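You operate a simulated robot arm through the tools that you are given. There is no shell and no other tool.

Carry out the task below with a simulated two-armed robot. There is one attempt and no reset: what you move stays moved.

Task
Label the bundle of brown bags and put it in the turquoise tray.
Fine: load it in the band machine's sliding tray, push the small white pad at LABEL, bring the sliding tray back to LOAD; the other bundles stay unlabelled where they lie.
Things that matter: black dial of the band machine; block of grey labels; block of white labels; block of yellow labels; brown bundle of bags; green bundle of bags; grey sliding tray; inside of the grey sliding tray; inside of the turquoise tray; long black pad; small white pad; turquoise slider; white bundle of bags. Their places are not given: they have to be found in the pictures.

The check looks at the end state, three seconds after you hand in, the way a careful person would. Anything else that was tipped, shoved, dropped, spilled or broken makes it a failure.

Robot
Two 7-joint arms with fingered hands on one trunk that stands fixed in place. Base frame: the origin is at the foot of the trunk, x ahead of it, y to its left, z up; the work surface is at about z = 94. Units: cm, degrees, N and s.
The left shoulder is at [2.8, 17, 127.2], the right one opposite. With the tool pointing down near the work surface each hand reaches from about 26 to 74 cm from the base axis, measured 20 degrees to its own side. Payload 4 kg a hand.
The tool frame of a hand sits at the grasp point between the pads (the TCP): z along the fingers, y along the line on which they close. The tips reach 2.6 cm beyond it. The gripper opens to 13.2 cm; its body begins 7.3 cm behind the TCP. The gripper is a hand of 4 fingers: y runs from the thumb to the fingers, the wrist lies at [0, 0, -22.4] in the tool frame, and closing takes about 1.5 s.
Orientation is told as [roll, pitch, yaw] about the base's x, y, z axes, in that order, counted from this pose: with the fingers straight down and closing along the base's y, the tool's x points along the base's -x, its y along +y and its z along -z.

Tools
- The arms move only by the tool jog_arm. It takes "left_plan", "right_plan" or both (then of equal length, played together; a hand with none holds still); each is a list of rows, each a list of 6 numbers: the turn, a rotation vector about the tool's x, y, z in units of 180 degrees (1.0 is 180 degrees), then the shift along the tool's x, y, z in units of 200 mm (1.0 is 200 mm). In form: [[wx, wy, wz, tx, ty, tz], ...]. A call has 1 to 20 rows; each row is the pose to reach, as a shift and turn from the pose commanded when the call began, along the tool's axes at that moment. "left_gripper" and "right_gripper" are, for a hand that has rows, the gripper command, from -1 (shut) to 1 (fully open), values between in proportion, set as the call begins (left out, the last holds). A call with a number of a shift or a turn outside -1 to 1 is refused whole. Rows are played at 5 a second. More than 5 cm and 8.6 degrees between two rows, or a gripper value outside its range, and nothing of the call is played. Where a pose cannot be reached the arm comes as near as it can. A force on the tool above 40 N (or 10 N above the force at the start of the call, whichever is more), or a blocked arm, ends the call early, and 0.2 s more pass. The fingers move at their own pace (about 4.5 cm/s each) and stop on an object; they squeeze with about 22 N. The grip force told is the motor's: it shows also when the fingers shut on nothing. Time passes only in rows, and 0.2 s behind the last, so rows that repeat a pose let the fingers close. The reply holds the time, the measured pose of the TCP, the force on the tool along the base axes, the opening and the grip force, in the units named above and with some noise, with the torque about the TCP (base axes, N m) and any sound that the robot's microphone picked up.
- Cameras (640 x 400 px; columns grow to the right, rows downward): "scene" is now at [9.62, -5.32, 146.43]; the picture's right is [-0.58, -0.82, 0.00], its down [-0.33, 0.23, -0.92] and it looks along [0.75, -0.53, -0.40] (base axes); focal length 317 px, centre (320, 200). "left" rides on the left gripper at [-6.8, 0.2, -9.7] in its tool frame; the picture's right is [-0.03, -1.00, 0.00], its down [0.82, -0.02, -0.58] and it looks along [0.58, -0.02, 0.82] (tool axes); focal length 270 px, centre (320, 200). "right" rides on the right gripper at [6.8, 0.2, -9.7] in its tool frame; the picture's right is [-0.03, 1.00, 0.00], its down [-0.82, -0.02, -0.58] and it looks along [-0.58, -0.01, 0.82] (tool axes); focal length 270 px, centre (320, 200).
- snapshot(camera): a new picture of that camera. The clock stands still meanwhile.
- lift_body(by): moves the trunk up (or, below 0, down) by that many cm; the arms and the scene camera ride with it, the base frame stays. It gives what a move gives, with no picture.
- finger_targets(finger1, finger2, finger3, thumb_bend, hand): sets how far each is bent, from 0 (flat) to 1 (curled in); at 0.3 the hand is open as for a grip, at 0.7 the pads meet at the TCP. One left out holds its place. A second passes; each finger stops where it meets its share of the squeeze, and holds until it gets a number again. A gripper value or a shape takes the hand back. It gives what a move gives, with no picture; readings hold the bend of each and the force on the fingers (four entries, about 0 where the hand has none), thumb and palm.
- grasp_type(shape, hand): the hand has 4 fingers and takes this shape, open, in about a second: jaw (thumb against the fingers, like two jaws); tri (thumb and two fingers); tip (a fingertip pinch); poke (one finger out to press); point (the index stretched); flat (the hand flat); cup (the hand cupped); fist (a fist). The gripper value then closes the fingers along that shape, each until it touches; the sizes above hold for jaw. It gives what a move gives, with no picture.
- pan_tilt(pan, tilt): turns the head with the scene camera to pan (to the left, within 86 degrees either way) and tilt (down, from -29 to 69), counted from straight ahead of the robot (the tilt from the chest, where the trunk bows). It gives what a move gives.
- pixel_to_xyz(camera, pixels): for up to 12 pixels [column, row] of the newest picture of that camera ("zoom" is the newest enlarged one), the place [x, y, z] in the base frame of the surface seen there, good to about 0.2 cm. The clock stands still meanwhile.
- close_up(camera, box): a new picture of the part [left, top, right, bottom] of that camera's present view, enlarged. The clock stands still meanwhile.
- sign_off(): hands the job in; it is judged then, once.

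Leave the grippers open and the arms clear of the work at the hand-in unless told otherwise.

The tools are called after "Emit:" by a JSON object that holds its "name" and its "arguments". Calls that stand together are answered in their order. jog_arm: Moves the arms, as the interface text tells. Its arguments: {"type":"object","properties":{"left_plan":{"type":"array"},"left_gripper":{"type":"number"},"right_plan":{"type":"array"},"right_gripper":{"type":"number"}},"required":[]} The other tools are called the same way: lift_body (by) moves the trunk up or down; grasp_type (shape, hand) gives the hand a shape; finger_targets (finger1, finger2, finger3, thumb_bend, hand) moves the fingers one by one; pan_tilt (pan, tilt) turns the head that bears the scene camera; snapshot (camera) takes a picture; pixel_to_xyz (camera, pixels) gives the place of the surface under pixels of a picture; close_up (camera, box) takes an enlarged picture of a part of a camera's view; sign_off () hands the job in.

At the start:

```text
time_s: 0.0
left_tcp_pos: [46.82, -5.4, 133.72]
left_tool_rot: [0.0, 0.0, 0.0]
left_wrist_force: [0.6, -0.1, 0.5]
left_moment: [0.0, 0.0, 0.0]
left_opening: 13.17
left_grasp_force: 0.1
left_shape: jaw
left_bend: [0.3, 0.3, 0.3, 0.3]
left_finger forces: [0.0, 0.1, 0.0, 0.0, 0.1, 0.0]
right_tcp_pos: [44.21, -50.36, 128.16]
right_tool_rot: [0.1, 0.0, 0.0]
right_wrist_force: [-0.5, -0.7, 1.1]
right_moment: [0.0, 0.0, 0.02]
right_opening: 13.18
right_grasp_force: 0.0
right_shape: jaw
right_bend: [0.3, 0.3, 0.3, 0.3]
right_finger forces: [0.0, 0.1, 0.0, 0.0, 0.0, 0.2]
trunk travel left (down, up): [-50.0, 25.5]
head pan, tilt (commanded): [-35.1, 23.4]
```

scene: 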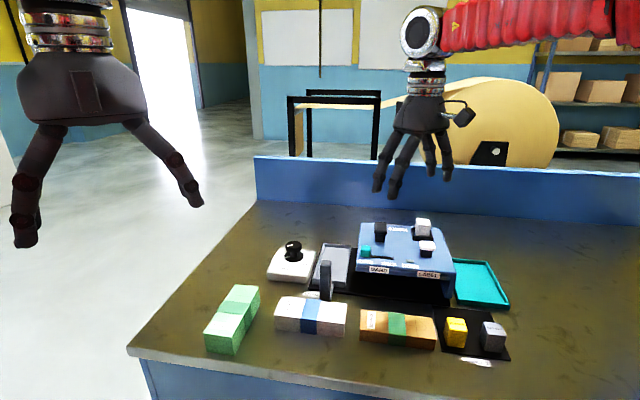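
right: 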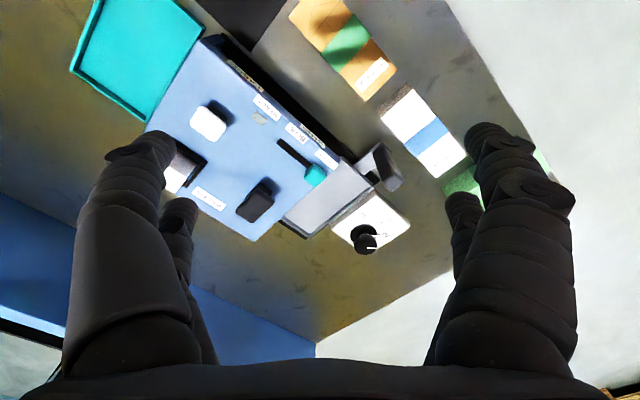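
left: 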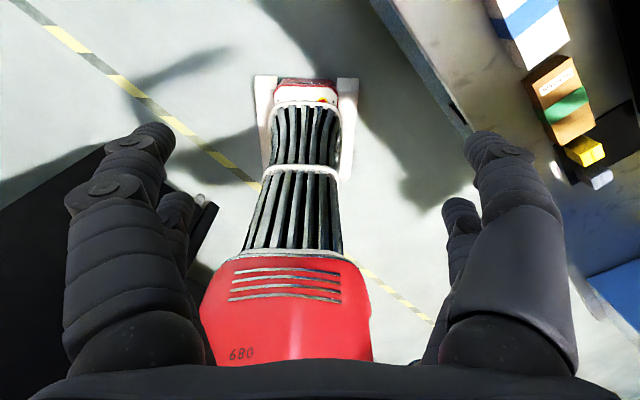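

I see the bench with a blue band machine, three bundles in front (green, white, brown), label blocks and a turquoise tray. I'll enlarge the machine and the bench area of the scene view to read the markings.

Emit:
{"name": "close_up", "arguments": {"camera": "scene", "box": [250, 200, 410, 300]}}

Emit:
{"name": "close_up", "arguments": {"camera": "scene", "box": [340, 205, 530, 320]}}

Emit:
{"name": "close_up", "arguments": {"camera": "scene", "box": [190, 260, 530, 380]}}

Emit:
{"name": "close_up", "arguments": {"camera": "right", "box": [140, 20, 440, 260]}}

```text
4.00 times, centred on (330, 250) of scene
```

zoom: 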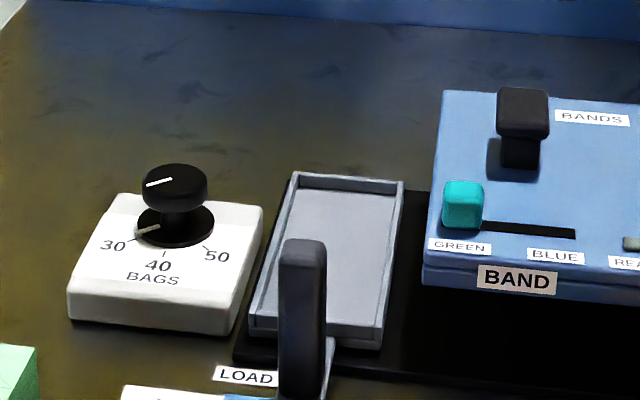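

```text
3.37 times, centred on (435, 262) of scene
```

zoom: 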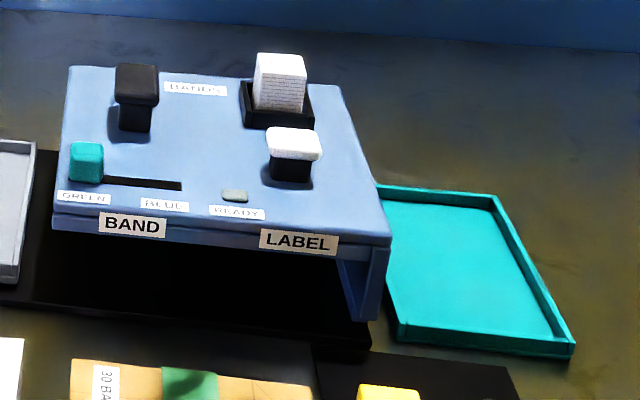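

```text
1.88 times, centred on (360, 320) of scene
```

zoom: 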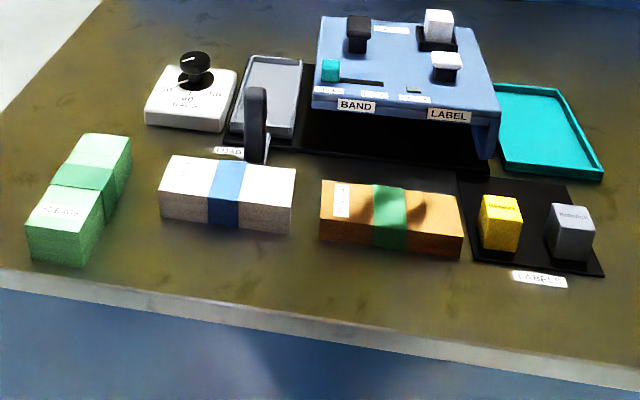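

```text
1.67 times, centred on (290, 140) of right
```

zoom: 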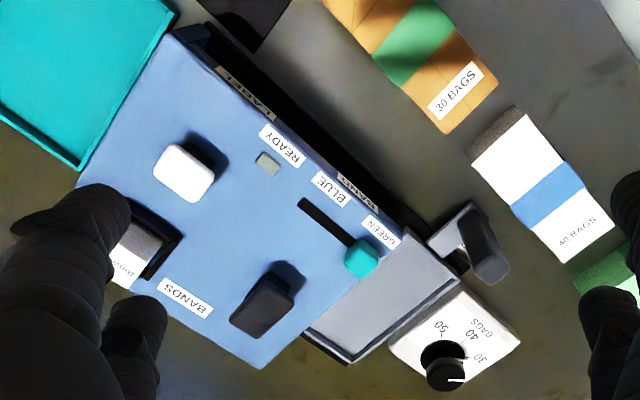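

The machine reads LOAD, BAND and LABEL, and the brown bundle has a "30 BAGS" slip. I need to read the label blocks and the dial more finely, so I'm taking tighter close-ups of them.

Emit:
{"name": "close_up", "arguments": {"camera": "scene", "box": [435, 305, 515, 360]}}

Emit:
{"name": "close_up", "arguments": {"camera": "scene", "box": [400, 210, 450, 245]}}

Emit:
{"name": "close_up", "arguments": {"camera": "scene", "box": [265, 230, 325, 285]}}

Emit:
{"name": "close_up", "arguments": {"camera": "scene", "box": [350, 300, 440, 355]}}

Emit:
{"name": "close_up", "arguments": {"camera": "right", "box": [150, 120, 260, 230]}}

Emit:
{"name": "close_up", "arguments": {"camera": "right", "box": [330, 190, 420, 260]}}

Emit:
{"name": "close_up", "arguments": {"camera": "left", "box": [510, 50, 640, 200]}}

```text
7.27 times, centred on (475, 332) of scene
```

zoom: 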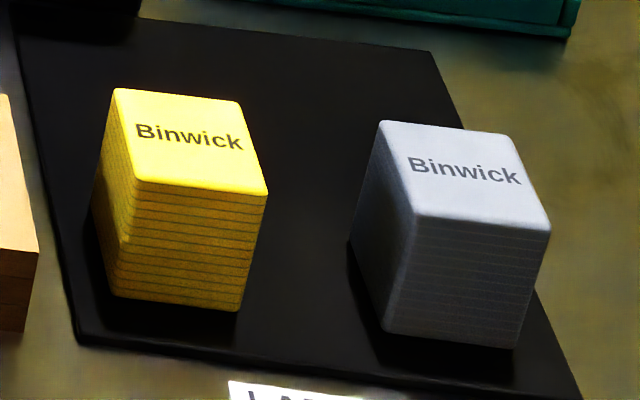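

```text
11.43 times, centred on (425, 228) of scene
```

zoom: 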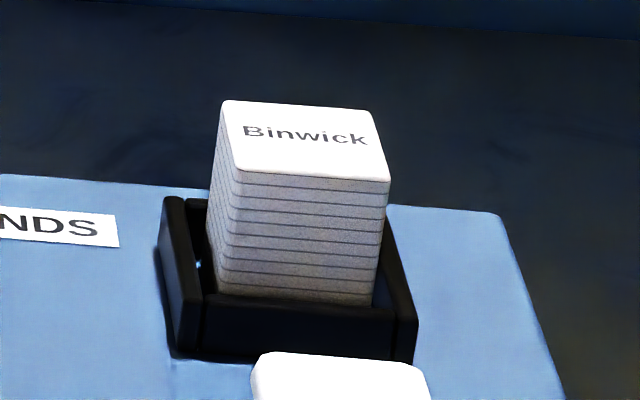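

```text
7.27 times, centred on (295, 258) of scene
```

zoom: 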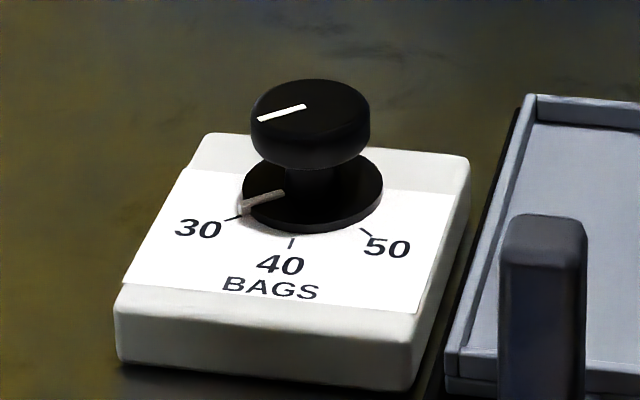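

```text
7.11 times, centred on (395, 328) of scene
```

zoom: 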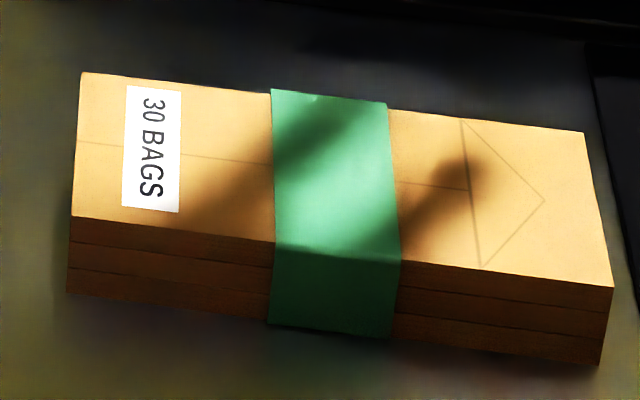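

```text
3.64 times, centred on (205, 175) of right
```

zoom: 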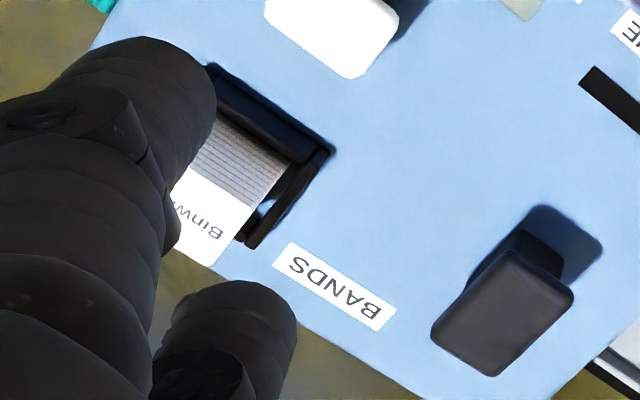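

```text
5.71 times, centred on (375, 225) of right
```

zoom: 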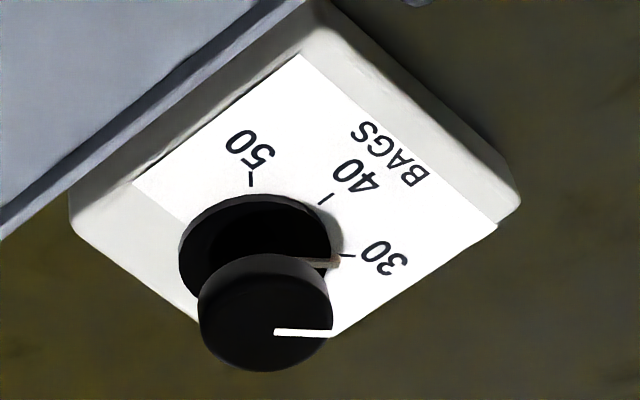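

```text
2.67 times, centred on (575, 125) of left
```

zoom: 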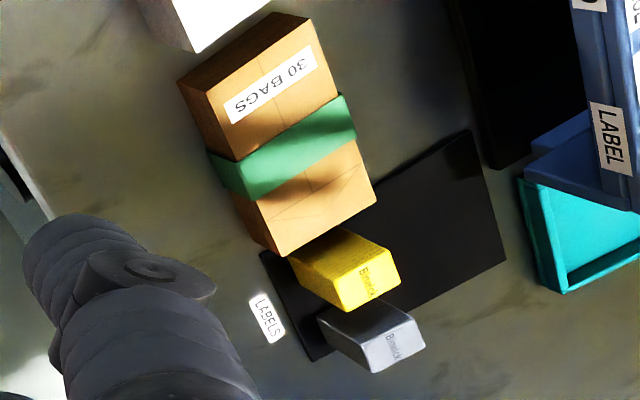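

All label blocks read "Binwick"; the white one is already in the machine, the dial points at 30 and the brown bundle is already banded green with 30. So only loading, labelling and moving are needed. Now I measure places from the scene picture: bundle corners, tray, handle, pad, turquoise tray.

Emit:
{"name": "snapshot", "arguments": {"camera": "scene"}}

Emit:
{"name": "pixel_to_xyz", "arguments": {"camera": "scene", "pixels": [[362, 311], [433, 318], [436, 338], [361, 331], [436, 349], [361, 341], [398, 325], [410, 300], [340, 330], [444, 325], [456, 321], [494, 325]]}}

Emit:
{"name": "pixel_to_xyz", "arguments": {"camera": "scene", "pixels": [[325, 246], [350, 247], [345, 284], [313, 282], [333, 265], [326, 263], [326, 290], [332, 298], [427, 248], [380, 231], [424, 222], [365, 252]]}}

Emit:
{"name": "pixel_to_xyz", "arguments": {"camera": "scene", "pixels": [[453, 262], [487, 264], [509, 306], [456, 300], [480, 282], [358, 224], [437, 228], [455, 278], [352, 268], [352, 292], [447, 303], [458, 262]]}}

```text
taken
```

scene: 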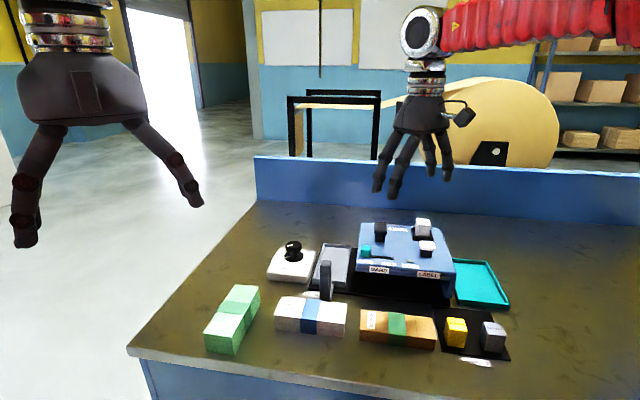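

```text
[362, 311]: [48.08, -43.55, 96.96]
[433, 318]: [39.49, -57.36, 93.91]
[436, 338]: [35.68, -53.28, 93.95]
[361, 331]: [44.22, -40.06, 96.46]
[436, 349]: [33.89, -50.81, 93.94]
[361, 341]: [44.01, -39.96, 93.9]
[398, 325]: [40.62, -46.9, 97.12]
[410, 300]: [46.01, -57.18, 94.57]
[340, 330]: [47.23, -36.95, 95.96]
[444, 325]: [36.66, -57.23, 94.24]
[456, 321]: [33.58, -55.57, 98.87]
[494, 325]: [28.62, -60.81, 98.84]
```

```text
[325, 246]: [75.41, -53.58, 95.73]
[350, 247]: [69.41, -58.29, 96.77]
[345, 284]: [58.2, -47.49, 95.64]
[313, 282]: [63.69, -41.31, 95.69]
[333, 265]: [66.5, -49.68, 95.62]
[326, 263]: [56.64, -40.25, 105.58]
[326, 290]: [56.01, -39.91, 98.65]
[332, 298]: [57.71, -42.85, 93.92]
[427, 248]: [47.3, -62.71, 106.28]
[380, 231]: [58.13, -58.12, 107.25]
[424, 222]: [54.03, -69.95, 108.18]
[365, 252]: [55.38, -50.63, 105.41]
```

```text
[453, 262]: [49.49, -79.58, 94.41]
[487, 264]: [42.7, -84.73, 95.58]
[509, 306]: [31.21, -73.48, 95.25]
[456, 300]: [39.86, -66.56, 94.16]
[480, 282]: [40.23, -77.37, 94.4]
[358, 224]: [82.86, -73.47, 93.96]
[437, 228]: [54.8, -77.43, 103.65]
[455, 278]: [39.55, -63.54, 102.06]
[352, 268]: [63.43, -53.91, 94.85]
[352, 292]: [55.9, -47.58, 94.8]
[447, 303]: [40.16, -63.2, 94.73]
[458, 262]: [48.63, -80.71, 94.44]
```

The scene measurements work. I'll turn the head toward the work (pan -50, tilt 36) for a squarer view of machine and bundle.

Emit:
{"name": "pan_tilt", "arguments": {"pan": -50, "tilt": 36}}

Emit:
{"name": "snapshot", "arguments": {"camera": "scene"}}

```text
time_s: 0.8
left_tcp_pos: [46.98, -5.41, 133.74]
left_tool_rot: [0.0, 0.0, 0.1]
left_wrist_force: [-0.4, -0.3, 0.3]
left_moment: [0.04, 0.06, 0.02]
left_opening: 13.19
left_grasp_force: 0.1
left_shape: jaw
left_bend: [0.3, 0.3, 0.3, 0.3]
left_finger forces: [0.1, 0.0, 0.1, 0.1, 0.1, 0.0]
right_tcp_pos: [44.18, -50.37, 128.13]
right_tool_rot: [0.0, -0.1, 0.0]
right_wrist_force: [0.1, 0.1, -0.2]
right_moment: [0.05, 0.0, -0.03]
right_opening: 13.2
right_grasp_force: 0.2
right_shape: jaw
right_bend: [0.3, 0.3, 0.3, 0.3]
right_finger forces: [0.1, 0.0, 0.0, 0.0, 0.1, 0.1]
trunk travel left (down, up): [-50.0, 25.5]
head pan, tilt (commanded): [-50.0, 36.0]
```

```text
taken
```

scene: 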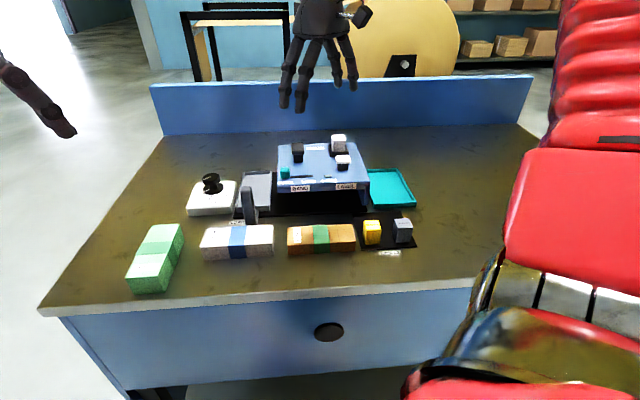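

Now the view is square on. I enlarge the work area [175,125,425,280] and read points from it.

Emit:
{"name": "close_up", "arguments": {"camera": "scene", "box": [180, 125, 430, 281]}}

```text
2.56 times, centred on (305, 203) of scene
```

zoom: 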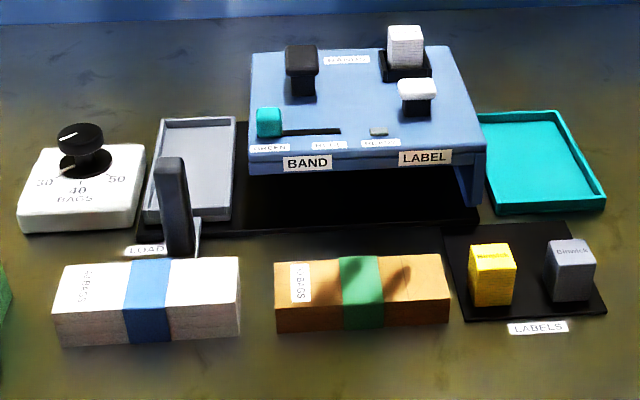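

I can pick out the bundle's top corners (275,263), (436,253), (449,294), (276,307) and the sliding tray's rim. I query these in the zoom picture.

Emit:
{"name": "pixel_to_xyz", "arguments": {"camera": "zoom", "pixels": [[280, 266], [433, 257], [445, 290], [280, 303], [449, 318], [279, 330], [362, 280], [300, 285], [420, 275], [340, 325], [385, 322], [362, 345]]}}

Emit:
{"name": "pixel_to_xyz", "arguments": {"camera": "zoom", "pixels": [[161, 122], [234, 119], [146, 218], [230, 213], [169, 130], [228, 128], [154, 205], [222, 205], [197, 160], [195, 207], [150, 222], [228, 220]]}}

Emit:
{"name": "pixel_to_xyz", "arguments": {"camera": "zoom", "pixels": [[172, 158], [175, 165], [176, 200], [178, 245], [190, 250], [197, 225], [415, 85], [430, 88], [402, 84], [408, 100], [425, 95], [418, 108]]}}

Emit:
{"name": "pixel_to_xyz", "arguments": {"camera": "zoom", "pixels": [[480, 115], [548, 113], [605, 207], [488, 213], [490, 205], [590, 195], [540, 160], [255, 55], [450, 50], [485, 140], [250, 150], [470, 200]]}}

```text
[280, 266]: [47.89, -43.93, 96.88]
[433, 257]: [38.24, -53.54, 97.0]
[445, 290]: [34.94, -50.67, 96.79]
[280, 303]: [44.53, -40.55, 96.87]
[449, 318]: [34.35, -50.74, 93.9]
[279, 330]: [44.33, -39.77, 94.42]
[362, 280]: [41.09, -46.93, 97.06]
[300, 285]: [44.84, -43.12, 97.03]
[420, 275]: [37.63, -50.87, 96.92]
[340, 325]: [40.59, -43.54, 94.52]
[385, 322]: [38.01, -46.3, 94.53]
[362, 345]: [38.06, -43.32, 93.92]
```

```text
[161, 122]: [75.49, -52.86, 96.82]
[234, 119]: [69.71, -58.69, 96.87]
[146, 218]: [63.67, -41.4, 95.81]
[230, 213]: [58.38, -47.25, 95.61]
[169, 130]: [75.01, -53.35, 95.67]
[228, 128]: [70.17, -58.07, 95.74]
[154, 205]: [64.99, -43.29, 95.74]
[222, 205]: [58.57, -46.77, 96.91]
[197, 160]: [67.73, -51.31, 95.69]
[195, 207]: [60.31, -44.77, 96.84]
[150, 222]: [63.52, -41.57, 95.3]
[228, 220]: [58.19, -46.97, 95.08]
```

```text
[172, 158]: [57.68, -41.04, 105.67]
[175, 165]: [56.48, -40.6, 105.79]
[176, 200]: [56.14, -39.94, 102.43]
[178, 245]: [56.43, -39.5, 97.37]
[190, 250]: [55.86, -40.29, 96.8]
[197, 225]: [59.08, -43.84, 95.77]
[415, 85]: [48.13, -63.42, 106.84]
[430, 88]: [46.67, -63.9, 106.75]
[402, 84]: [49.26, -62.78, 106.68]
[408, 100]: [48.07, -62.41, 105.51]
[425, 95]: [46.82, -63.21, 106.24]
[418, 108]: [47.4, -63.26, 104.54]
```

```text
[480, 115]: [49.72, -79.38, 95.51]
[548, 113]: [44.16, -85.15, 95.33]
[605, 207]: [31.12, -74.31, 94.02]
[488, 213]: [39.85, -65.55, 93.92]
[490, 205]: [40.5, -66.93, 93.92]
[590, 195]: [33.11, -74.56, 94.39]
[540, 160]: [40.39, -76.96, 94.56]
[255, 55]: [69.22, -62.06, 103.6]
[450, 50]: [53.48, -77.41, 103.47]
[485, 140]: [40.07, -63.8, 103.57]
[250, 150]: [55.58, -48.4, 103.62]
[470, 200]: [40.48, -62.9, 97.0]
```

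Working in the machine's 45° frame (u along the rail toward LABEL, v away from me): bundle is about 14 x 5 x 3 cm, sliding tray inside about 7.3 x 15.5 cm. I query signs, dial, handle and other bundles next, from the same zoom picture.

Emit:
{"name": "pixel_to_xyz", "arguments": {"camera": "zoom", "pixels": [[80, 130], [62, 140], [104, 140], [82, 190], [137, 150], [130, 205], [140, 250], [308, 162], [425, 157], [302, 55], [268, 115], [408, 40]]}}

Emit:
{"name": "pixel_to_xyz", "arguments": {"camera": "zoom", "pixels": [[65, 270], [236, 262], [238, 295], [60, 312], [240, 200], [247, 125], [475, 225], [300, 225], [250, 235], [490, 260], [570, 255], [470, 165]]}}

Emit:
{"name": "close_up", "arguments": {"camera": "scene", "box": [225, 160, 305, 225]}}

Emit:
{"name": "close_up", "arguments": {"camera": "scene", "box": [260, 0, 400, 115]}}

```text
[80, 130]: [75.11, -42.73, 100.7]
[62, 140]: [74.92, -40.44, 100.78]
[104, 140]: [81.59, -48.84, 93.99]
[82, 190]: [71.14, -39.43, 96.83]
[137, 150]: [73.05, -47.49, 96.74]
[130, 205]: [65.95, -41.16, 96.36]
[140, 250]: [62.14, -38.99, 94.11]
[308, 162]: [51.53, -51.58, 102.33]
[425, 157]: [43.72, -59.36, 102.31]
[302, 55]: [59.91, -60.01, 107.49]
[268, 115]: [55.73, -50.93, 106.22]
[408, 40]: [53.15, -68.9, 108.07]
```

```text
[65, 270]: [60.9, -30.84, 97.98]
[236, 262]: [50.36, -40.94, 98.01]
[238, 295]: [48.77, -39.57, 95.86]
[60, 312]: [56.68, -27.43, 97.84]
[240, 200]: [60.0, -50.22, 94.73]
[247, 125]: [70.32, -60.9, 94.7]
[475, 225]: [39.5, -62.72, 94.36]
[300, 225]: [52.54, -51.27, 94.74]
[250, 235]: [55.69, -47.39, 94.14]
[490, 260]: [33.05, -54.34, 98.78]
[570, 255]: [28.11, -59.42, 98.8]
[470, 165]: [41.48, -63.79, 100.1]
```

```text
6.15 times, centred on (265, 192) of scene
```

zoom: 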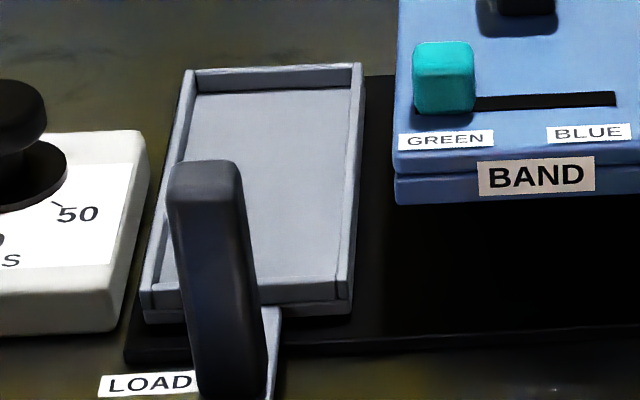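

```text
3.48 times, centred on (330, 58) of scene
```

zoom: 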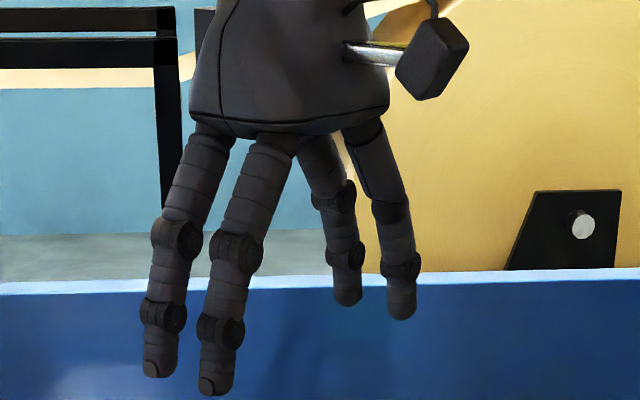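

The dial box ends at u≈-17.7, BAND sits at u≈0 and LABEL at u≈11, so the tray must travel about 23 cm. I zoom again on the handle to measure its thickness and top, (165–240,160–390) in that crop.

Emit:
{"name": "close_up", "arguments": {"camera": "scene", "box": [225, 160, 305, 225]}}

Emit:
{"name": "pixel_to_xyz", "arguments": {"camera": "zoom", "pixels": [[175, 170], [235, 170], [205, 162], [205, 185], [205, 205], [178, 210], [238, 212], [212, 250], [250, 300], [200, 330], [225, 385], [275, 350]]}}

Emit:
{"name": "pixel_to_xyz", "arguments": {"camera": "zoom", "pixels": [[190, 72], [360, 68], [200, 92], [345, 90], [150, 285], [345, 275], [170, 290], [335, 280], [145, 310], [348, 305], [135, 360], [265, 380]]}}

```text
6.15 times, centred on (265, 192) of scene
```

zoom: 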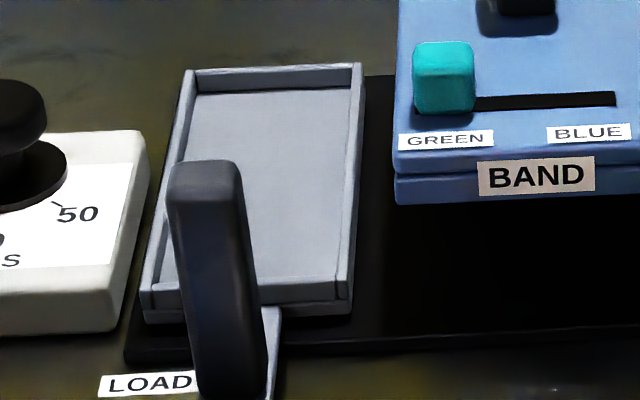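

```text
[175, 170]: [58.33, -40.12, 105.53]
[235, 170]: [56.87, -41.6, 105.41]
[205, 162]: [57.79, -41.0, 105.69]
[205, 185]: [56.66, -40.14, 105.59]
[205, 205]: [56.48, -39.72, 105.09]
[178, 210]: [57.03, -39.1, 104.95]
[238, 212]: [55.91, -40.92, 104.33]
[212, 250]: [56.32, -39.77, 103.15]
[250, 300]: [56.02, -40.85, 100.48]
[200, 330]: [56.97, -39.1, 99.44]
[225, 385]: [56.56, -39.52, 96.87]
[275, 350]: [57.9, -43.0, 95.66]
```

```text
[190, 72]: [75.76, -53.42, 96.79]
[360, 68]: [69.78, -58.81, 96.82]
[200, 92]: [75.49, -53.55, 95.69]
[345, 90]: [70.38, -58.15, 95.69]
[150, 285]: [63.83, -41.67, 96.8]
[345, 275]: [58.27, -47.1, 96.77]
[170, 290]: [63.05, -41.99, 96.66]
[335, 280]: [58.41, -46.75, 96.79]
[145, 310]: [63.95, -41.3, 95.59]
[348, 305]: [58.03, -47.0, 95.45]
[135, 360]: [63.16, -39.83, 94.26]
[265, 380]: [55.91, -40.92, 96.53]
```

Handle: u -13.1…-10.6, v 68…70, top z 105.7. Tray inner floor: u -15.6…-8.4, v 75…91, z 95.7. I first test the right arm's reach in the air over the tray: to (64.2,-46.8,112), yaw -45, staying clear above the machine.

Emit:
{"name": "jog_arm", "arguments": {"right_plan": [[0, 0, 0.028, -0.111, 0.02, 0.089], [0, 0, 0.056, -0.222, 0.04, 0.178], [0, 0, 0.083, -0.333, 0.06, 0.267], [0, 0, 0.111, -0.444, 0.08, 0.356], [0, 0, 0.139, -0.556, 0.1, 0.444], [0, 0, 0.167, -0.667, 0.12, 0.533], [0, 0, 0.194, -0.778, 0.14, 0.622], [0, 0, 0.222, -0.889, 0.16, 0.711], [0, 0, 0.25, -1.0, 0.18, 0.8], [0, 0, 0.25, -1.0, 0.18, 0.8]]}}

Emit:
{"name": "snapshot", "arguments": {"camera": "scene"}}

Emit:
{"name": "snapshot", "arguments": {"camera": "right"}}

```text
time_s: 3.0
left_tcp_pos: [46.76, -5.35, 133.78]
left_tool_rot: [0.1, -0.1, 0.0]
left_wrist_force: [-0.2, 0.0, 0.7]
left_moment: [-0.04, -0.03, 0.01]
left_opening: 13.21
left_grasp_force: 0.0
left_shape: jaw
left_bend: [0.3, 0.3, 0.3, 0.3]
left_finger forces: [0.1, 0.1, 0.0, 0.1, 0.0, 0.0]
right_tcp_pos: [64.07, -46.93, 112.17]
right_tool_rot: [0.0, 0.0, -45.1]
right_wrist_force: [-0.2, -0.8, 1.0]
right_moment: [0.0, -0.02, 0.01]
right_opening: 13.22
right_grasp_force: 0.1
right_shape: jaw
right_bend: [0.3, 0.3, 0.3, 0.3]
right_finger forces: [0.1, 0.0, 0.1, 0.1, 0.1, 0.0]
trunk travel left (down, up): [-50.0, 25.5]
head pan, tilt (commanded): [-50.0, 36.0]
```

```text
taken
```

scene: 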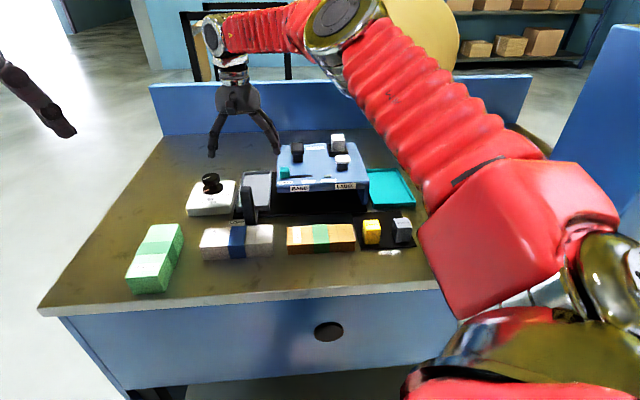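

```text
taken
```

right: 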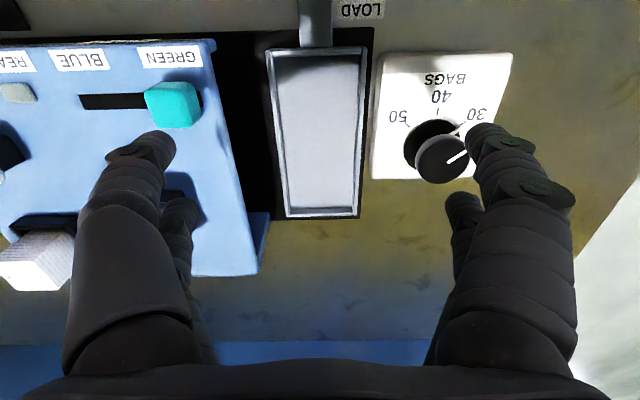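

The pose was reached exactly. I test the reach 4.5 cm further along +v (tool -x) at the same height, to know whether I can grip the bundle near its middle.

Emit:
{"name": "jog_arm", "arguments": {"right_plan": [[0, 0, 0, -0.08, 0, 0], [0, 0, 0, -0.15, 0, 0], [0, 0, 0, -0.225, 0, 0], [0, 0, 0, -0.225, 0, 0]]}}

```text
time_s: 4.0
left_tcp_pos: [46.87, -5.37, 133.7]
left_tool_rot: [0.0, 0.1, -0.1]
left_wrist_force: [0.0, 0.0, -0.2]
left_moment: [-0.01, -0.02, 0.0]
left_opening: 13.18
left_grasp_force: 0.0
left_shape: jaw
left_bend: [0.3, 0.3, 0.3, 0.3]
left_finger forces: [0.0, 0.0, 0.0, 0.0, 0.0, 0.0]
right_tcp_pos: [64.08, -49.04, 112.28]
right_tool_rot: [0.1, 0.0, -45.0]
right_wrist_force: [0.1, -0.1, 0.5]
right_moment: [-0.01, 0.01, 0.0]
right_opening: 13.17
right_grasp_force: 0.0
right_shape: jaw
right_bend: [0.3, 0.3, 0.3, 0.3]
right_finger forces: [0.0, 0.0, 0.0, 0.0, 0.1, 0.0]
right hand out of reach, approached as far as the arm can: row 1, 2, 3, 4
trunk travel left (down, up): [-50.0, 25.5]
head pan, tilt (commanded): [-50.0, 36.0]
```

Reach limit straight down is about 69 cm from the shoulder, i.e. v≈79.5 at the tray. So I'll grip the bundle about 3.5 cm off-centre toward its +u end, which becomes the near end. I move back 4.5 cm and up 4 cm and see where the command baseline lies.

Emit:
{"name": "jog_arm", "arguments": {"right_plan": [[0, 0, 0, 0.075, 0, -0.06], [0, 0, 0, 0.15, 0, -0.12], [0, 0, 0, 0.225, 0, -0.2], [0, 0, 0, 0.225, 0, -0.2]]}}

```text
time_s: 5.0
left_tcp_pos: [46.93, -5.48, 133.72]
left_tool_rot: [0.0, 0.1, 0.0]
left_wrist_force: [0.1, 0.0, -0.3]
left_moment: [0.03, 0.01, -0.02]
left_opening: 13.21
left_grasp_force: 0.0
left_shape: jaw
left_bend: [0.3, 0.3, 0.3, 0.3]
left_finger forces: [0.0, 0.0, 0.0, 0.0, 0.1, 0.1]
right_tcp_pos: [61.07, -45.91, 116.31]
right_tool_rot: [-0.1, 0.1, -45.0]
right_wrist_force: [0.3, -0.9, -0.3]
right_moment: [0.01, -0.01, 0.01]
right_opening: 13.21
right_grasp_force: 0.0
right_shape: jaw
right_bend: [0.3, 0.3, 0.3, 0.3]
right_finger forces: [0.0, 0.0, 0.0, 0.0, 0.0, 0.0]
trunk travel left (down, up): [-50.0, 25.5]
head pan, tilt (commanded): [-50.0, 36.0]
```

The baseline is the reached pose. Now I move to above the bundle's grip point (38.9,-49.6,112) while turning the yaw from -45 to +45, passing above the machine.

Emit:
{"name": "jog_arm", "arguments": {"right_plan": [[0, 0, -0.0417, 0.0545, -0.0763, 0], [0, 0, -0.0833, 0.109, -0.1526, 0], [0, 0, -0.125, 0.1635, -0.2289, 0], [0, 0, -0.1667, 0.218, -0.3052, 0], [0, 0, -0.2083, 0.2725, -0.3815, 0], [0, 0, -0.25, 0.327, -0.4578, 0], [0, 0, -0.2917, 0.3815, -0.5341, 0.03], [0, 0, -0.3333, 0.436, -0.6104, 0.06], [0, 0, -0.375, 0.4905, -0.6867, 0.1], [0, 0, -0.4167, 0.545, -0.763, 0.14], [0, 0, -0.4583, 0.5995, -0.8393, 0.18], [0, 0, -0.5, 0.654, -0.9156, 0.215], [0, 0, -0.5, 0.654, -0.9156, 0.215]]}}

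Emit:
{"name": "snapshot", "arguments": {"camera": "right"}}

Emit:
{"name": "snapshot", "arguments": {"camera": "scene"}}

```text
time_s: 7.8
left_tcp_pos: [46.9, -5.48, 133.65]
left_tool_rot: [0.0, 0.1, 0.0]
left_wrist_force: [0.6, -0.1, 1.3]
left_moment: [-0.03, 0.02, 0.0]
left_opening: 13.15
left_grasp_force: 0.1
left_shape: jaw
left_bend: [0.3, 0.3, 0.3, 0.3]
left_finger forces: [0.0, 0.0, 0.0, 0.0, 0.0, 0.0]
right_tcp_pos: [38.72, -49.54, 112.02]
right_tool_rot: [0.0, 0.1, 45.1]
right_wrist_force: [0.4, -0.3, -0.6]
right_moment: [-0.02, 0.01, -0.01]
right_opening: 13.19
right_grasp_force: 0.1
right_shape: jaw
right_bend: [0.3, 0.3, 0.3, 0.3]
right_finger forces: [0.0, 0.0, 0.0, 0.0, 0.0, 0.0]
trunk travel left (down, up): [-50.0, 25.5]
head pan, tilt (commanded): [-50.0, 36.0]
```

```text
taken
```

right: 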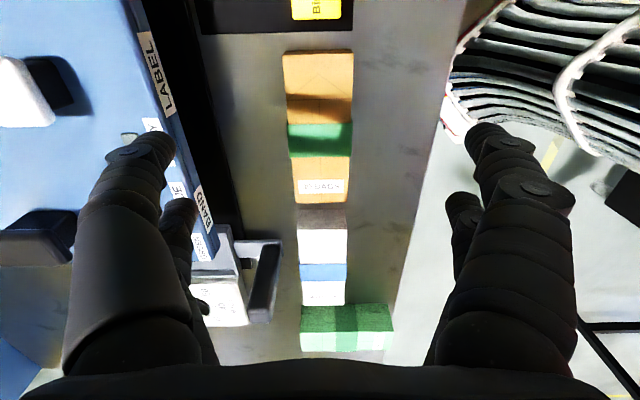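

```text
taken
```

scene: 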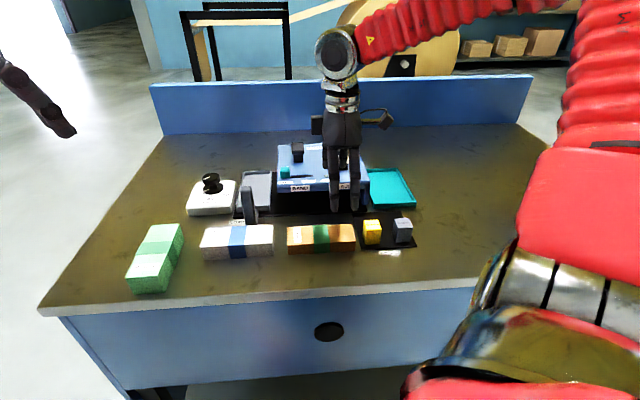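

The hand camera now sees the bundle from above: top corners near (284,53), (353,53), (348,202), (295,203). I query these and the grip area.

Emit:
{"name": "pixel_to_xyz", "arguments": {"camera": "right", "pixels": [[286, 56], [351, 56], [346, 198], [297, 199], [288, 100], [350, 100], [293, 175], [347, 175], [292, 20], [338, 15], [320, 120], [320, 80]]}}

Emit:
{"name": "close_up", "arguments": {"camera": "right", "box": [240, 0, 400, 220]}}

```text
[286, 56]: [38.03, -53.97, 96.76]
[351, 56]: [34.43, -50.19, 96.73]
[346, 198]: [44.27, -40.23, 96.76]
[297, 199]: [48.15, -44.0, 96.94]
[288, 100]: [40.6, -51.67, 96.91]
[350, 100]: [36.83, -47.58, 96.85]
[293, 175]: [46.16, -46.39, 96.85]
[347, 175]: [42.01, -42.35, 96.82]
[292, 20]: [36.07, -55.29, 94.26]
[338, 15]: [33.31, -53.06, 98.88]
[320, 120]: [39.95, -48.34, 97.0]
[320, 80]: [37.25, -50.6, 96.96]
```

```text
1.82 times, centred on (320, 110) of right
```

zoom: 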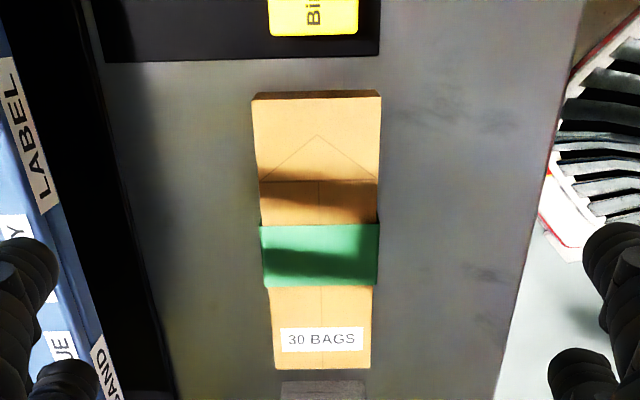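

Refined: bundle spans u -3.2…11.6, v 59.6…65.3, top z≈96.9; the TCP is centred over it at u 7.65, v 62.4. I narrow the gripper to about 9 cm and go down to z≈101 first, then check the fingertip heights.

Emit:
{"name": "jog_arm", "arguments": {"right_plan": [[0, 0, 0, 0, 0, 0.0], [0, 0, 0, 0, 0, 0.05], [0, 0, 0, 0, 0, 0.15], [0, 0, 0, 0, 0, 0.25], [0, 0, 0, 0, 0, 0.35], [0, 0, 0, 0, 0, 0.45], [0, 0, 0, 0, 0, 0.55], [0, 0, 0, 0, 0, 0.55]], "right_gripper": 0.36}}

Emit:
{"name": "snapshot", "arguments": {"camera": "right"}}

Emit:
{"name": "close_up", "arguments": {"camera": "scene", "box": [240, 130, 440, 270]}}

```text
time_s: 9.6
left_tcp_pos: [46.81, -5.41, 133.69]
left_tool_rot: [-0.1, 0.0, 0.0]
left_wrist_force: [-0.5, 1.0, -0.2]
left_moment: [0.0, 0.03, -0.03]
left_opening: 13.18
left_grasp_force: 0.2
left_shape: jaw
left_bend: [0.3, 0.3, 0.3, 0.3]
left_finger forces: [0.1, 0.0, 0.1, 0.0, 0.0, 0.1]
right_tcp_pos: [38.74, -49.53, 100.93]
right_tool_rot: [-0.1, 0.0, 44.9]
right_wrist_force: [0.1, 0.7, -0.2]
right_moment: [0.0, 0.01, 0.02]
right_opening: 9.01
right_grasp_force: 0.0
right_shape: jaw
right_bend: [0.68, 0.68, 0.68, 0.6]
right_finger forces: [0.0, 0.0, 0.1, 0.0, 0.0, 0.0]
trunk travel left (down, up): [-50.0, 25.5]
head pan, tilt (commanded): [-50.0, 36.0]
```

```text
taken
```

right: 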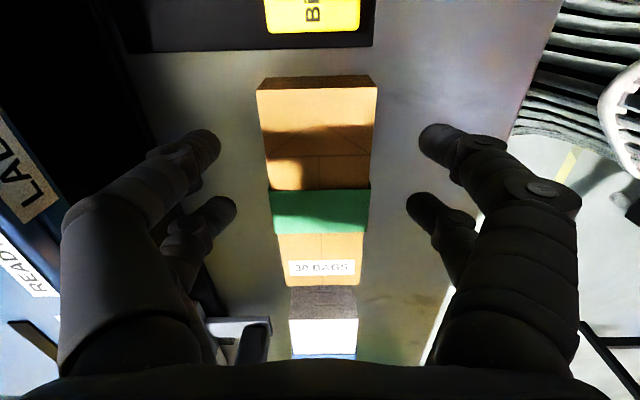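

```text
2.86 times, centred on (340, 200) of scene
```

zoom: 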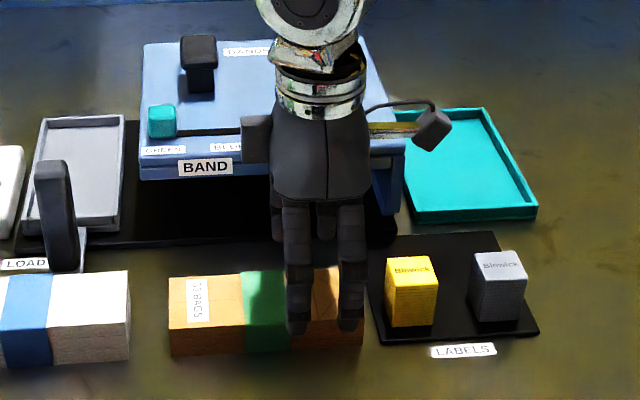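

The near fingers' tips show at zoom (298,328) and (348,324). I read their heights and the far side tips from the hand camera: (205,143), (222,207), (438,138), (425,207).

Emit:
{"name": "pixel_to_xyz", "arguments": {"camera": "zoom", "pixels": [[298, 328], [348, 324], [297, 310], [350, 310], [296, 332], [298, 270], [350, 270], [325, 235], [255, 140], [255, 160], [320, 190], [432, 135]]}}

Emit:
{"name": "pixel_to_xyz", "arguments": {"camera": "right", "pixels": [[208, 143], [215, 150], [222, 207], [230, 215], [436, 138], [428, 140], [422, 205], [412, 205], [180, 165], [460, 150]]}}

```text
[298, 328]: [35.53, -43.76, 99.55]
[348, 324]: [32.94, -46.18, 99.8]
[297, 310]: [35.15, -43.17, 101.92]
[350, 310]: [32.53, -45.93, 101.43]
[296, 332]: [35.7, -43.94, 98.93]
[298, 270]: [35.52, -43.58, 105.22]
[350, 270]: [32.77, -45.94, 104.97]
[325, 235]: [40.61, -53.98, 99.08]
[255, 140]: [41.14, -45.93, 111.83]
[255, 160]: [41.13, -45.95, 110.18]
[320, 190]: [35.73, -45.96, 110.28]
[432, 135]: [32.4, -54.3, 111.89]
```

```text
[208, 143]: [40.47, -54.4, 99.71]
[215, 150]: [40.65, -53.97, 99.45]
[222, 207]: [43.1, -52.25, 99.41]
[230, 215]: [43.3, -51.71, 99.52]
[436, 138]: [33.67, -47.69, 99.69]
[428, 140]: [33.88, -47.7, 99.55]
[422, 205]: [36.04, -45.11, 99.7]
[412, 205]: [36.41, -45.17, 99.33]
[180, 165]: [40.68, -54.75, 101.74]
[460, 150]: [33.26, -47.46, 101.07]
```

Tips sit about 2.3–2.6 cm below the TCP as told. I descend to TCP z≈98.0 so the tips grip the top 1.6 cm of the bundle (they must stay above the tray rim later), and then close the hand.

Emit:
{"name": "jog_arm", "arguments": {"right_plan": [[0, 0, 0, 0, 0, 0.05], [0, 0, 0, 0, 0, 0.1], [0, 0, 0, 0, 0, 0.147], [0, 0, 0, 0, 0, 0.147]]}}

Emit:
{"name": "jog_arm", "arguments": {"right_plan": [[0, 0, 0, 0, 0, 0], [0, 0, 0, 0, 0, 0], [0, 0, 0, 0, 0, 0], [0, 0, 0, 0, 0, 0], [0, 0, 0, 0, 0, 0], [0, 0, 0, 0, 0, 0], [0, 0, 0, 0, 0, 0], [0, 0, 0, 0, 0, 0], [0, 0, 0, 0, 0, 0]], "right_gripper": -1}}

Emit:
{"name": "snapshot", "arguments": {"camera": "right"}}

Emit:
{"name": "close_up", "arguments": {"camera": "scene", "box": [240, 130, 440, 270]}}

```text
time_s: 10.6
left_tcp_pos: [46.89, -5.58, 133.72]
left_tool_rot: [0.0, -0.1, 0.0]
left_wrist_force: [-0.2, -0.6, 0.0]
left_moment: [0.0, -0.03, -0.01]
left_opening: 13.19
left_grasp_force: 0.1
left_shape: jaw
left_bend: [0.3, 0.3, 0.3, 0.3]
left_finger forces: [0.0, 0.0, 0.1, 0.0, 0.0, 0.0]
right_tcp_pos: [38.76, -49.56, 98.08]
right_tool_rot: [-0.1, 0.0, 45.0]
right_wrist_force: [-0.1, -0.9, 0.3]
right_moment: [-0.01, 0.04, 0.0]
right_opening: 9.03
right_grasp_force: 0.1
right_shape: jaw
right_bend: [0.68, 0.68, 0.68, 0.6]
right_finger forces: [0.0, 0.0, 0.0, 0.0, 0.0, 0.0]
trunk travel left (down, up): [-50.0, 25.5]
head pan, tilt (commanded): [-50.0, 36.0]
```

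```text
time_s: 12.6
left_tcp_pos: [46.88, -5.38, 133.72]
left_tool_rot: [0.1, 0.0, 0.0]
left_wrist_force: [0.3, -0.1, -1.5]
left_moment: [0.0, -0.03, 0.0]
left_opening: 13.17
left_grasp_force: 0.0
left_shape: jaw
left_bend: [0.3, 0.3, 0.3, 0.3]
left_finger forces: [0.0, 0.1, 0.0, 0.0, 0.1, 0.0]
right_tcp_pos: [38.81, -49.6, 98.11]
right_tool_rot: [0.1, 0.0, 45.0]
right_wrist_force: [-0.7, 0.1, -0.4]
right_moment: [-0.03, 0.04, -0.05]
right_opening: 5.32
right_grasp_force: 22.0
right_shape: jaw
right_bend: [0.73, 0.73, 0.73, 0.7]
right_finger forces: [20.0, 20.1, 19.9, 0.0, 20.0, 0.0]
trunk travel left (down, up): [-50.0, 25.5]
head pan, tilt (commanded): [-50.0, 36.0]
```

```text
taken
```

right: 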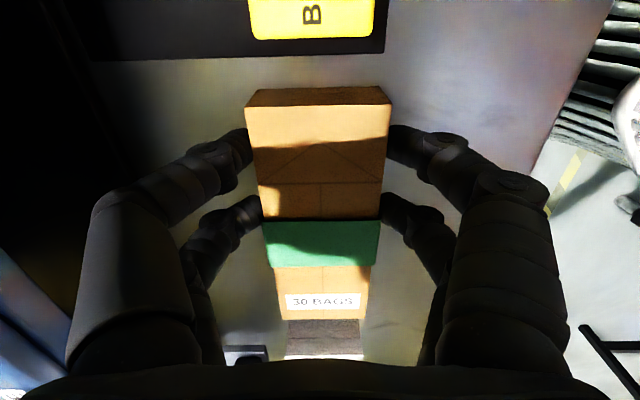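

```text
2.86 times, centred on (340, 200) of scene
```

zoom: 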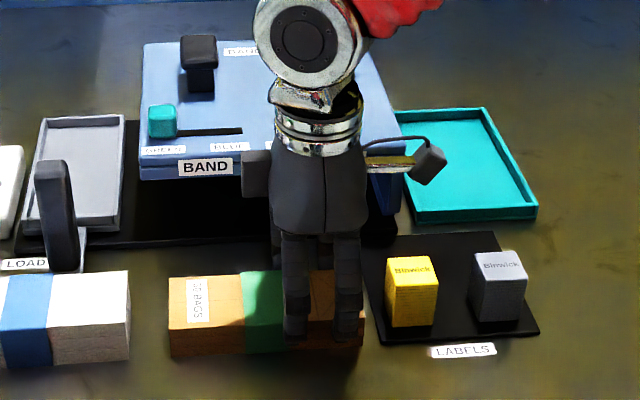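

Gripped at 5.3 cm with about 20 N on each finger. I lift slowly by 3 cm and look whether the bundle hangs level.

Emit:
{"name": "jog_arm", "arguments": {"right_plan": [[0, 0, 0, 0, 0, -0.03], [0, 0, 0, 0, 0, -0.06], [0, 0, 0, 0, 0, -0.1], [0, 0, 0, 0, 0, -0.15], [0, 0, 0, 0, 0, -0.15]]}}

Emit:
{"name": "close_up", "arguments": {"camera": "scene", "box": [240, 130, 440, 270]}}

Emit:
{"name": "snapshot", "arguments": {"camera": "right"}}

```text
time_s: 13.8
left_tcp_pos: [46.85, -5.36, 133.81]
left_tool_rot: [0.0, 0.1, 0.1]
left_wrist_force: [-0.4, -0.1, -0.7]
left_moment: [0.01, -0.02, 0.02]
left_opening: 13.19
left_grasp_force: 0.1
left_shape: jaw
left_bend: [0.3, 0.3, 0.3, 0.3]
left_finger forces: [0.0, 0.1, 0.0, 0.1, 0.0, 0.0]
right_tcp_pos: [38.73, -49.58, 101.02]
right_tool_rot: [0.0, 0.0, 45.1]
right_wrist_force: [0.2, -0.8, -1.2]
right_moment: [-0.04, 0.04, -0.02]
right_opening: 5.31
right_grasp_force: 22.4
right_shape: jaw
right_bend: [0.73, 0.73, 0.73, 0.7]
right_finger forces: [20.0, 20.0, 19.9, 0.0, 20.2, 0.1]
trunk travel left (down, up): [-50.0, 25.5]
head pan, tilt (commanded): [-50.0, 36.0]
```

```text
2.86 times, centred on (340, 200) of scene
```

zoom: 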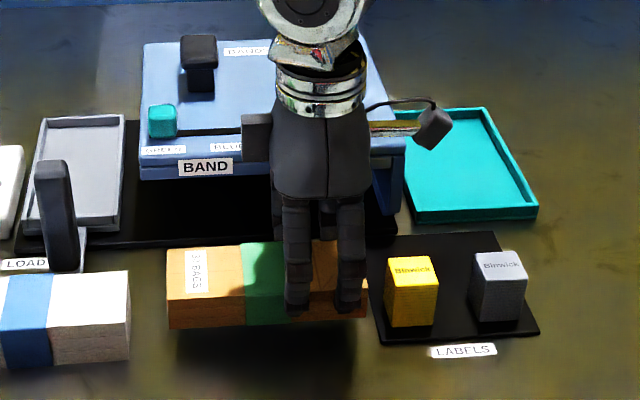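

```text
taken
```

right: 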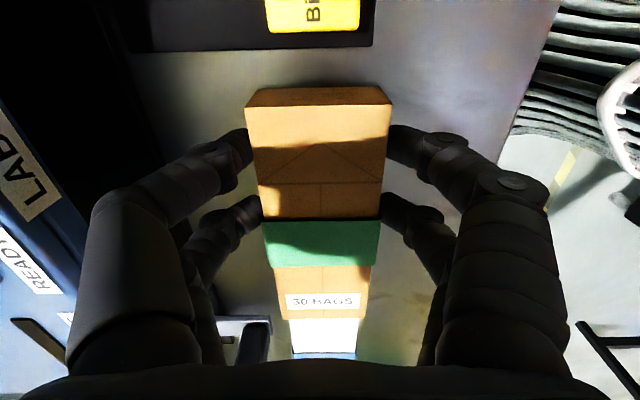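

The bundle hangs level and light. Now I lift to z 116 (its bottom at ~112, above the 108 cm label block) and carry it over the sliding tray, turning the yaw from 45 to -45.

Emit:
{"name": "jog_arm", "arguments": {"right_plan": [[0, 0, 0, 0, 0, -0.15], [0, 0, 0, 0, 0, -0.3], [0, 0, 0, 0, 0, -0.45], [0, 0, 0, 0, 0, -0.6], [0, 0, 0, 0, 0, -0.75], [0, 0, 0.0385, -0.0756, -0.0619, -0.75], [0, 0, 0.0769, -0.1512, -0.1238, -0.75], [0, 0, 0.1154, -0.2267, -0.1858, -0.75], [0, 0, 0.1538, -0.3023, -0.2477, -0.75], [0, 0, 0.1923, -0.3779, -0.3096, -0.75], [0, 0, 0.2308, -0.4535, -0.3715, -0.75], [0, 0, 0.2692, -0.529, -0.4335, -0.75], [0, 0, 0.3077, -0.6046, -0.4954, -0.75], [0, 0, 0.3462, -0.6802, -0.5573, -0.75], [0, 0, 0.3846, -0.7558, -0.6192, -0.75], [0, 0, 0.4231, -0.8313, -0.6812, -0.75], [0, 0, 0.4615, -0.9069, -0.7431, -0.75], [0, 0, 0.5, -0.9825, -0.805, -0.75], [0, 0, 0.5, -0.9825, -0.805, -0.75]]}}

Emit:
{"name": "snapshot", "arguments": {"camera": "right"}}

Emit:
{"name": "close_up", "arguments": {"camera": "scene", "box": [170, 60, 390, 220]}}

```text
time_s: 17.8
left_tcp_pos: [46.87, -5.35, 133.7]
left_tool_rot: [0.0, -0.1, 0.0]
left_wrist_force: [0.1, -0.8, -0.6]
left_moment: [-0.01, 0.01, -0.01]
left_opening: 13.2
left_grasp_force: 0.1
left_shape: jaw
left_bend: [0.3, 0.3, 0.3, 0.3]
left_finger forces: [0.0, 0.0, 0.0, 0.0, 0.0, 0.0]
right_tcp_pos: [63.95, -47.13, 115.93]
right_tool_rot: [0.0, 0.0, -45.2]
right_wrist_force: [-0.4, 0.6, -0.4]
right_moment: [0.02, 0.01, 0.02]
right_opening: 5.27
right_grasp_force: 21.6
right_shape: jaw
right_bend: [0.73, 0.73, 0.73, 0.7]
right_finger forces: [19.9, 20.0, 19.9, 0.1, 20.2, 0.1]
trunk travel left (down, up): [-50.0, 25.5]
head pan, tilt (commanded): [-50.0, 36.0]
```

```text
taken
```

right: 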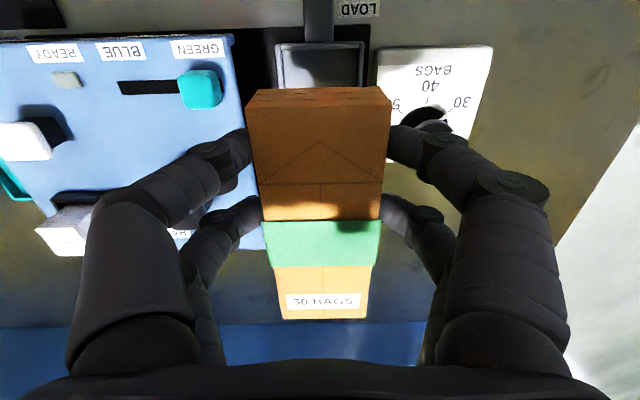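

```text
2.50 times, centred on (280, 140) of scene
```

zoom: 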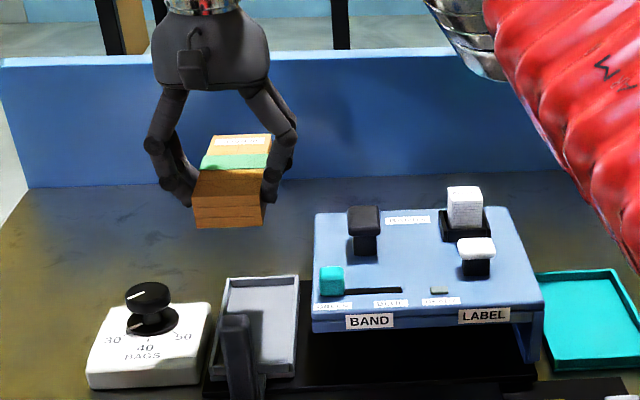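

The bundle is level above the tray. I measure its held corners in the zoom: near top edge (198,173)–(262,172), far top (212,138)–(270,137), and near face.

Emit:
{"name": "pixel_to_xyz", "arguments": {"camera": "zoom", "pixels": [[200, 173], [262, 172], [216, 139], [268, 138], [200, 222], [258, 222], [230, 185], [230, 150], [150, 150], [292, 140], [160, 190], [268, 205]]}}

Emit:
{"name": "pixel_to_xyz", "arguments": {"camera": "right", "pixels": [[250, 108], [386, 106], [280, 315], [364, 314], [262, 230], [380, 228], [320, 200], [282, 60], [350, 50], [362, 60]]}}

```text
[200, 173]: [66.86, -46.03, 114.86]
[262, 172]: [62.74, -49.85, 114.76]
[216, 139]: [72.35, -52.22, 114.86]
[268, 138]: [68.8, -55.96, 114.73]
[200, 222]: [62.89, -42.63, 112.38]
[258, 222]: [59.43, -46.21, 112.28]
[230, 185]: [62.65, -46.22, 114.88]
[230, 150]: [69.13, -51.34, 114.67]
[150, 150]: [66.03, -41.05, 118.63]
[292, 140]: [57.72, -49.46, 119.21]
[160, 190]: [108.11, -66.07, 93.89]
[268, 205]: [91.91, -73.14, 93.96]
```

```text
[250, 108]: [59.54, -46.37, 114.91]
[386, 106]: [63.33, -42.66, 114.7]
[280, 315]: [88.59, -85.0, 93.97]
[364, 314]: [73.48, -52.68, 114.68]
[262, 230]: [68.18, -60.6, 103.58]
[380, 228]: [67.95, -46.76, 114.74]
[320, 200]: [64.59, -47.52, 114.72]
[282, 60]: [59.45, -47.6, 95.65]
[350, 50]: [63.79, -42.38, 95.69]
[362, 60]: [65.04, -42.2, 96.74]
```

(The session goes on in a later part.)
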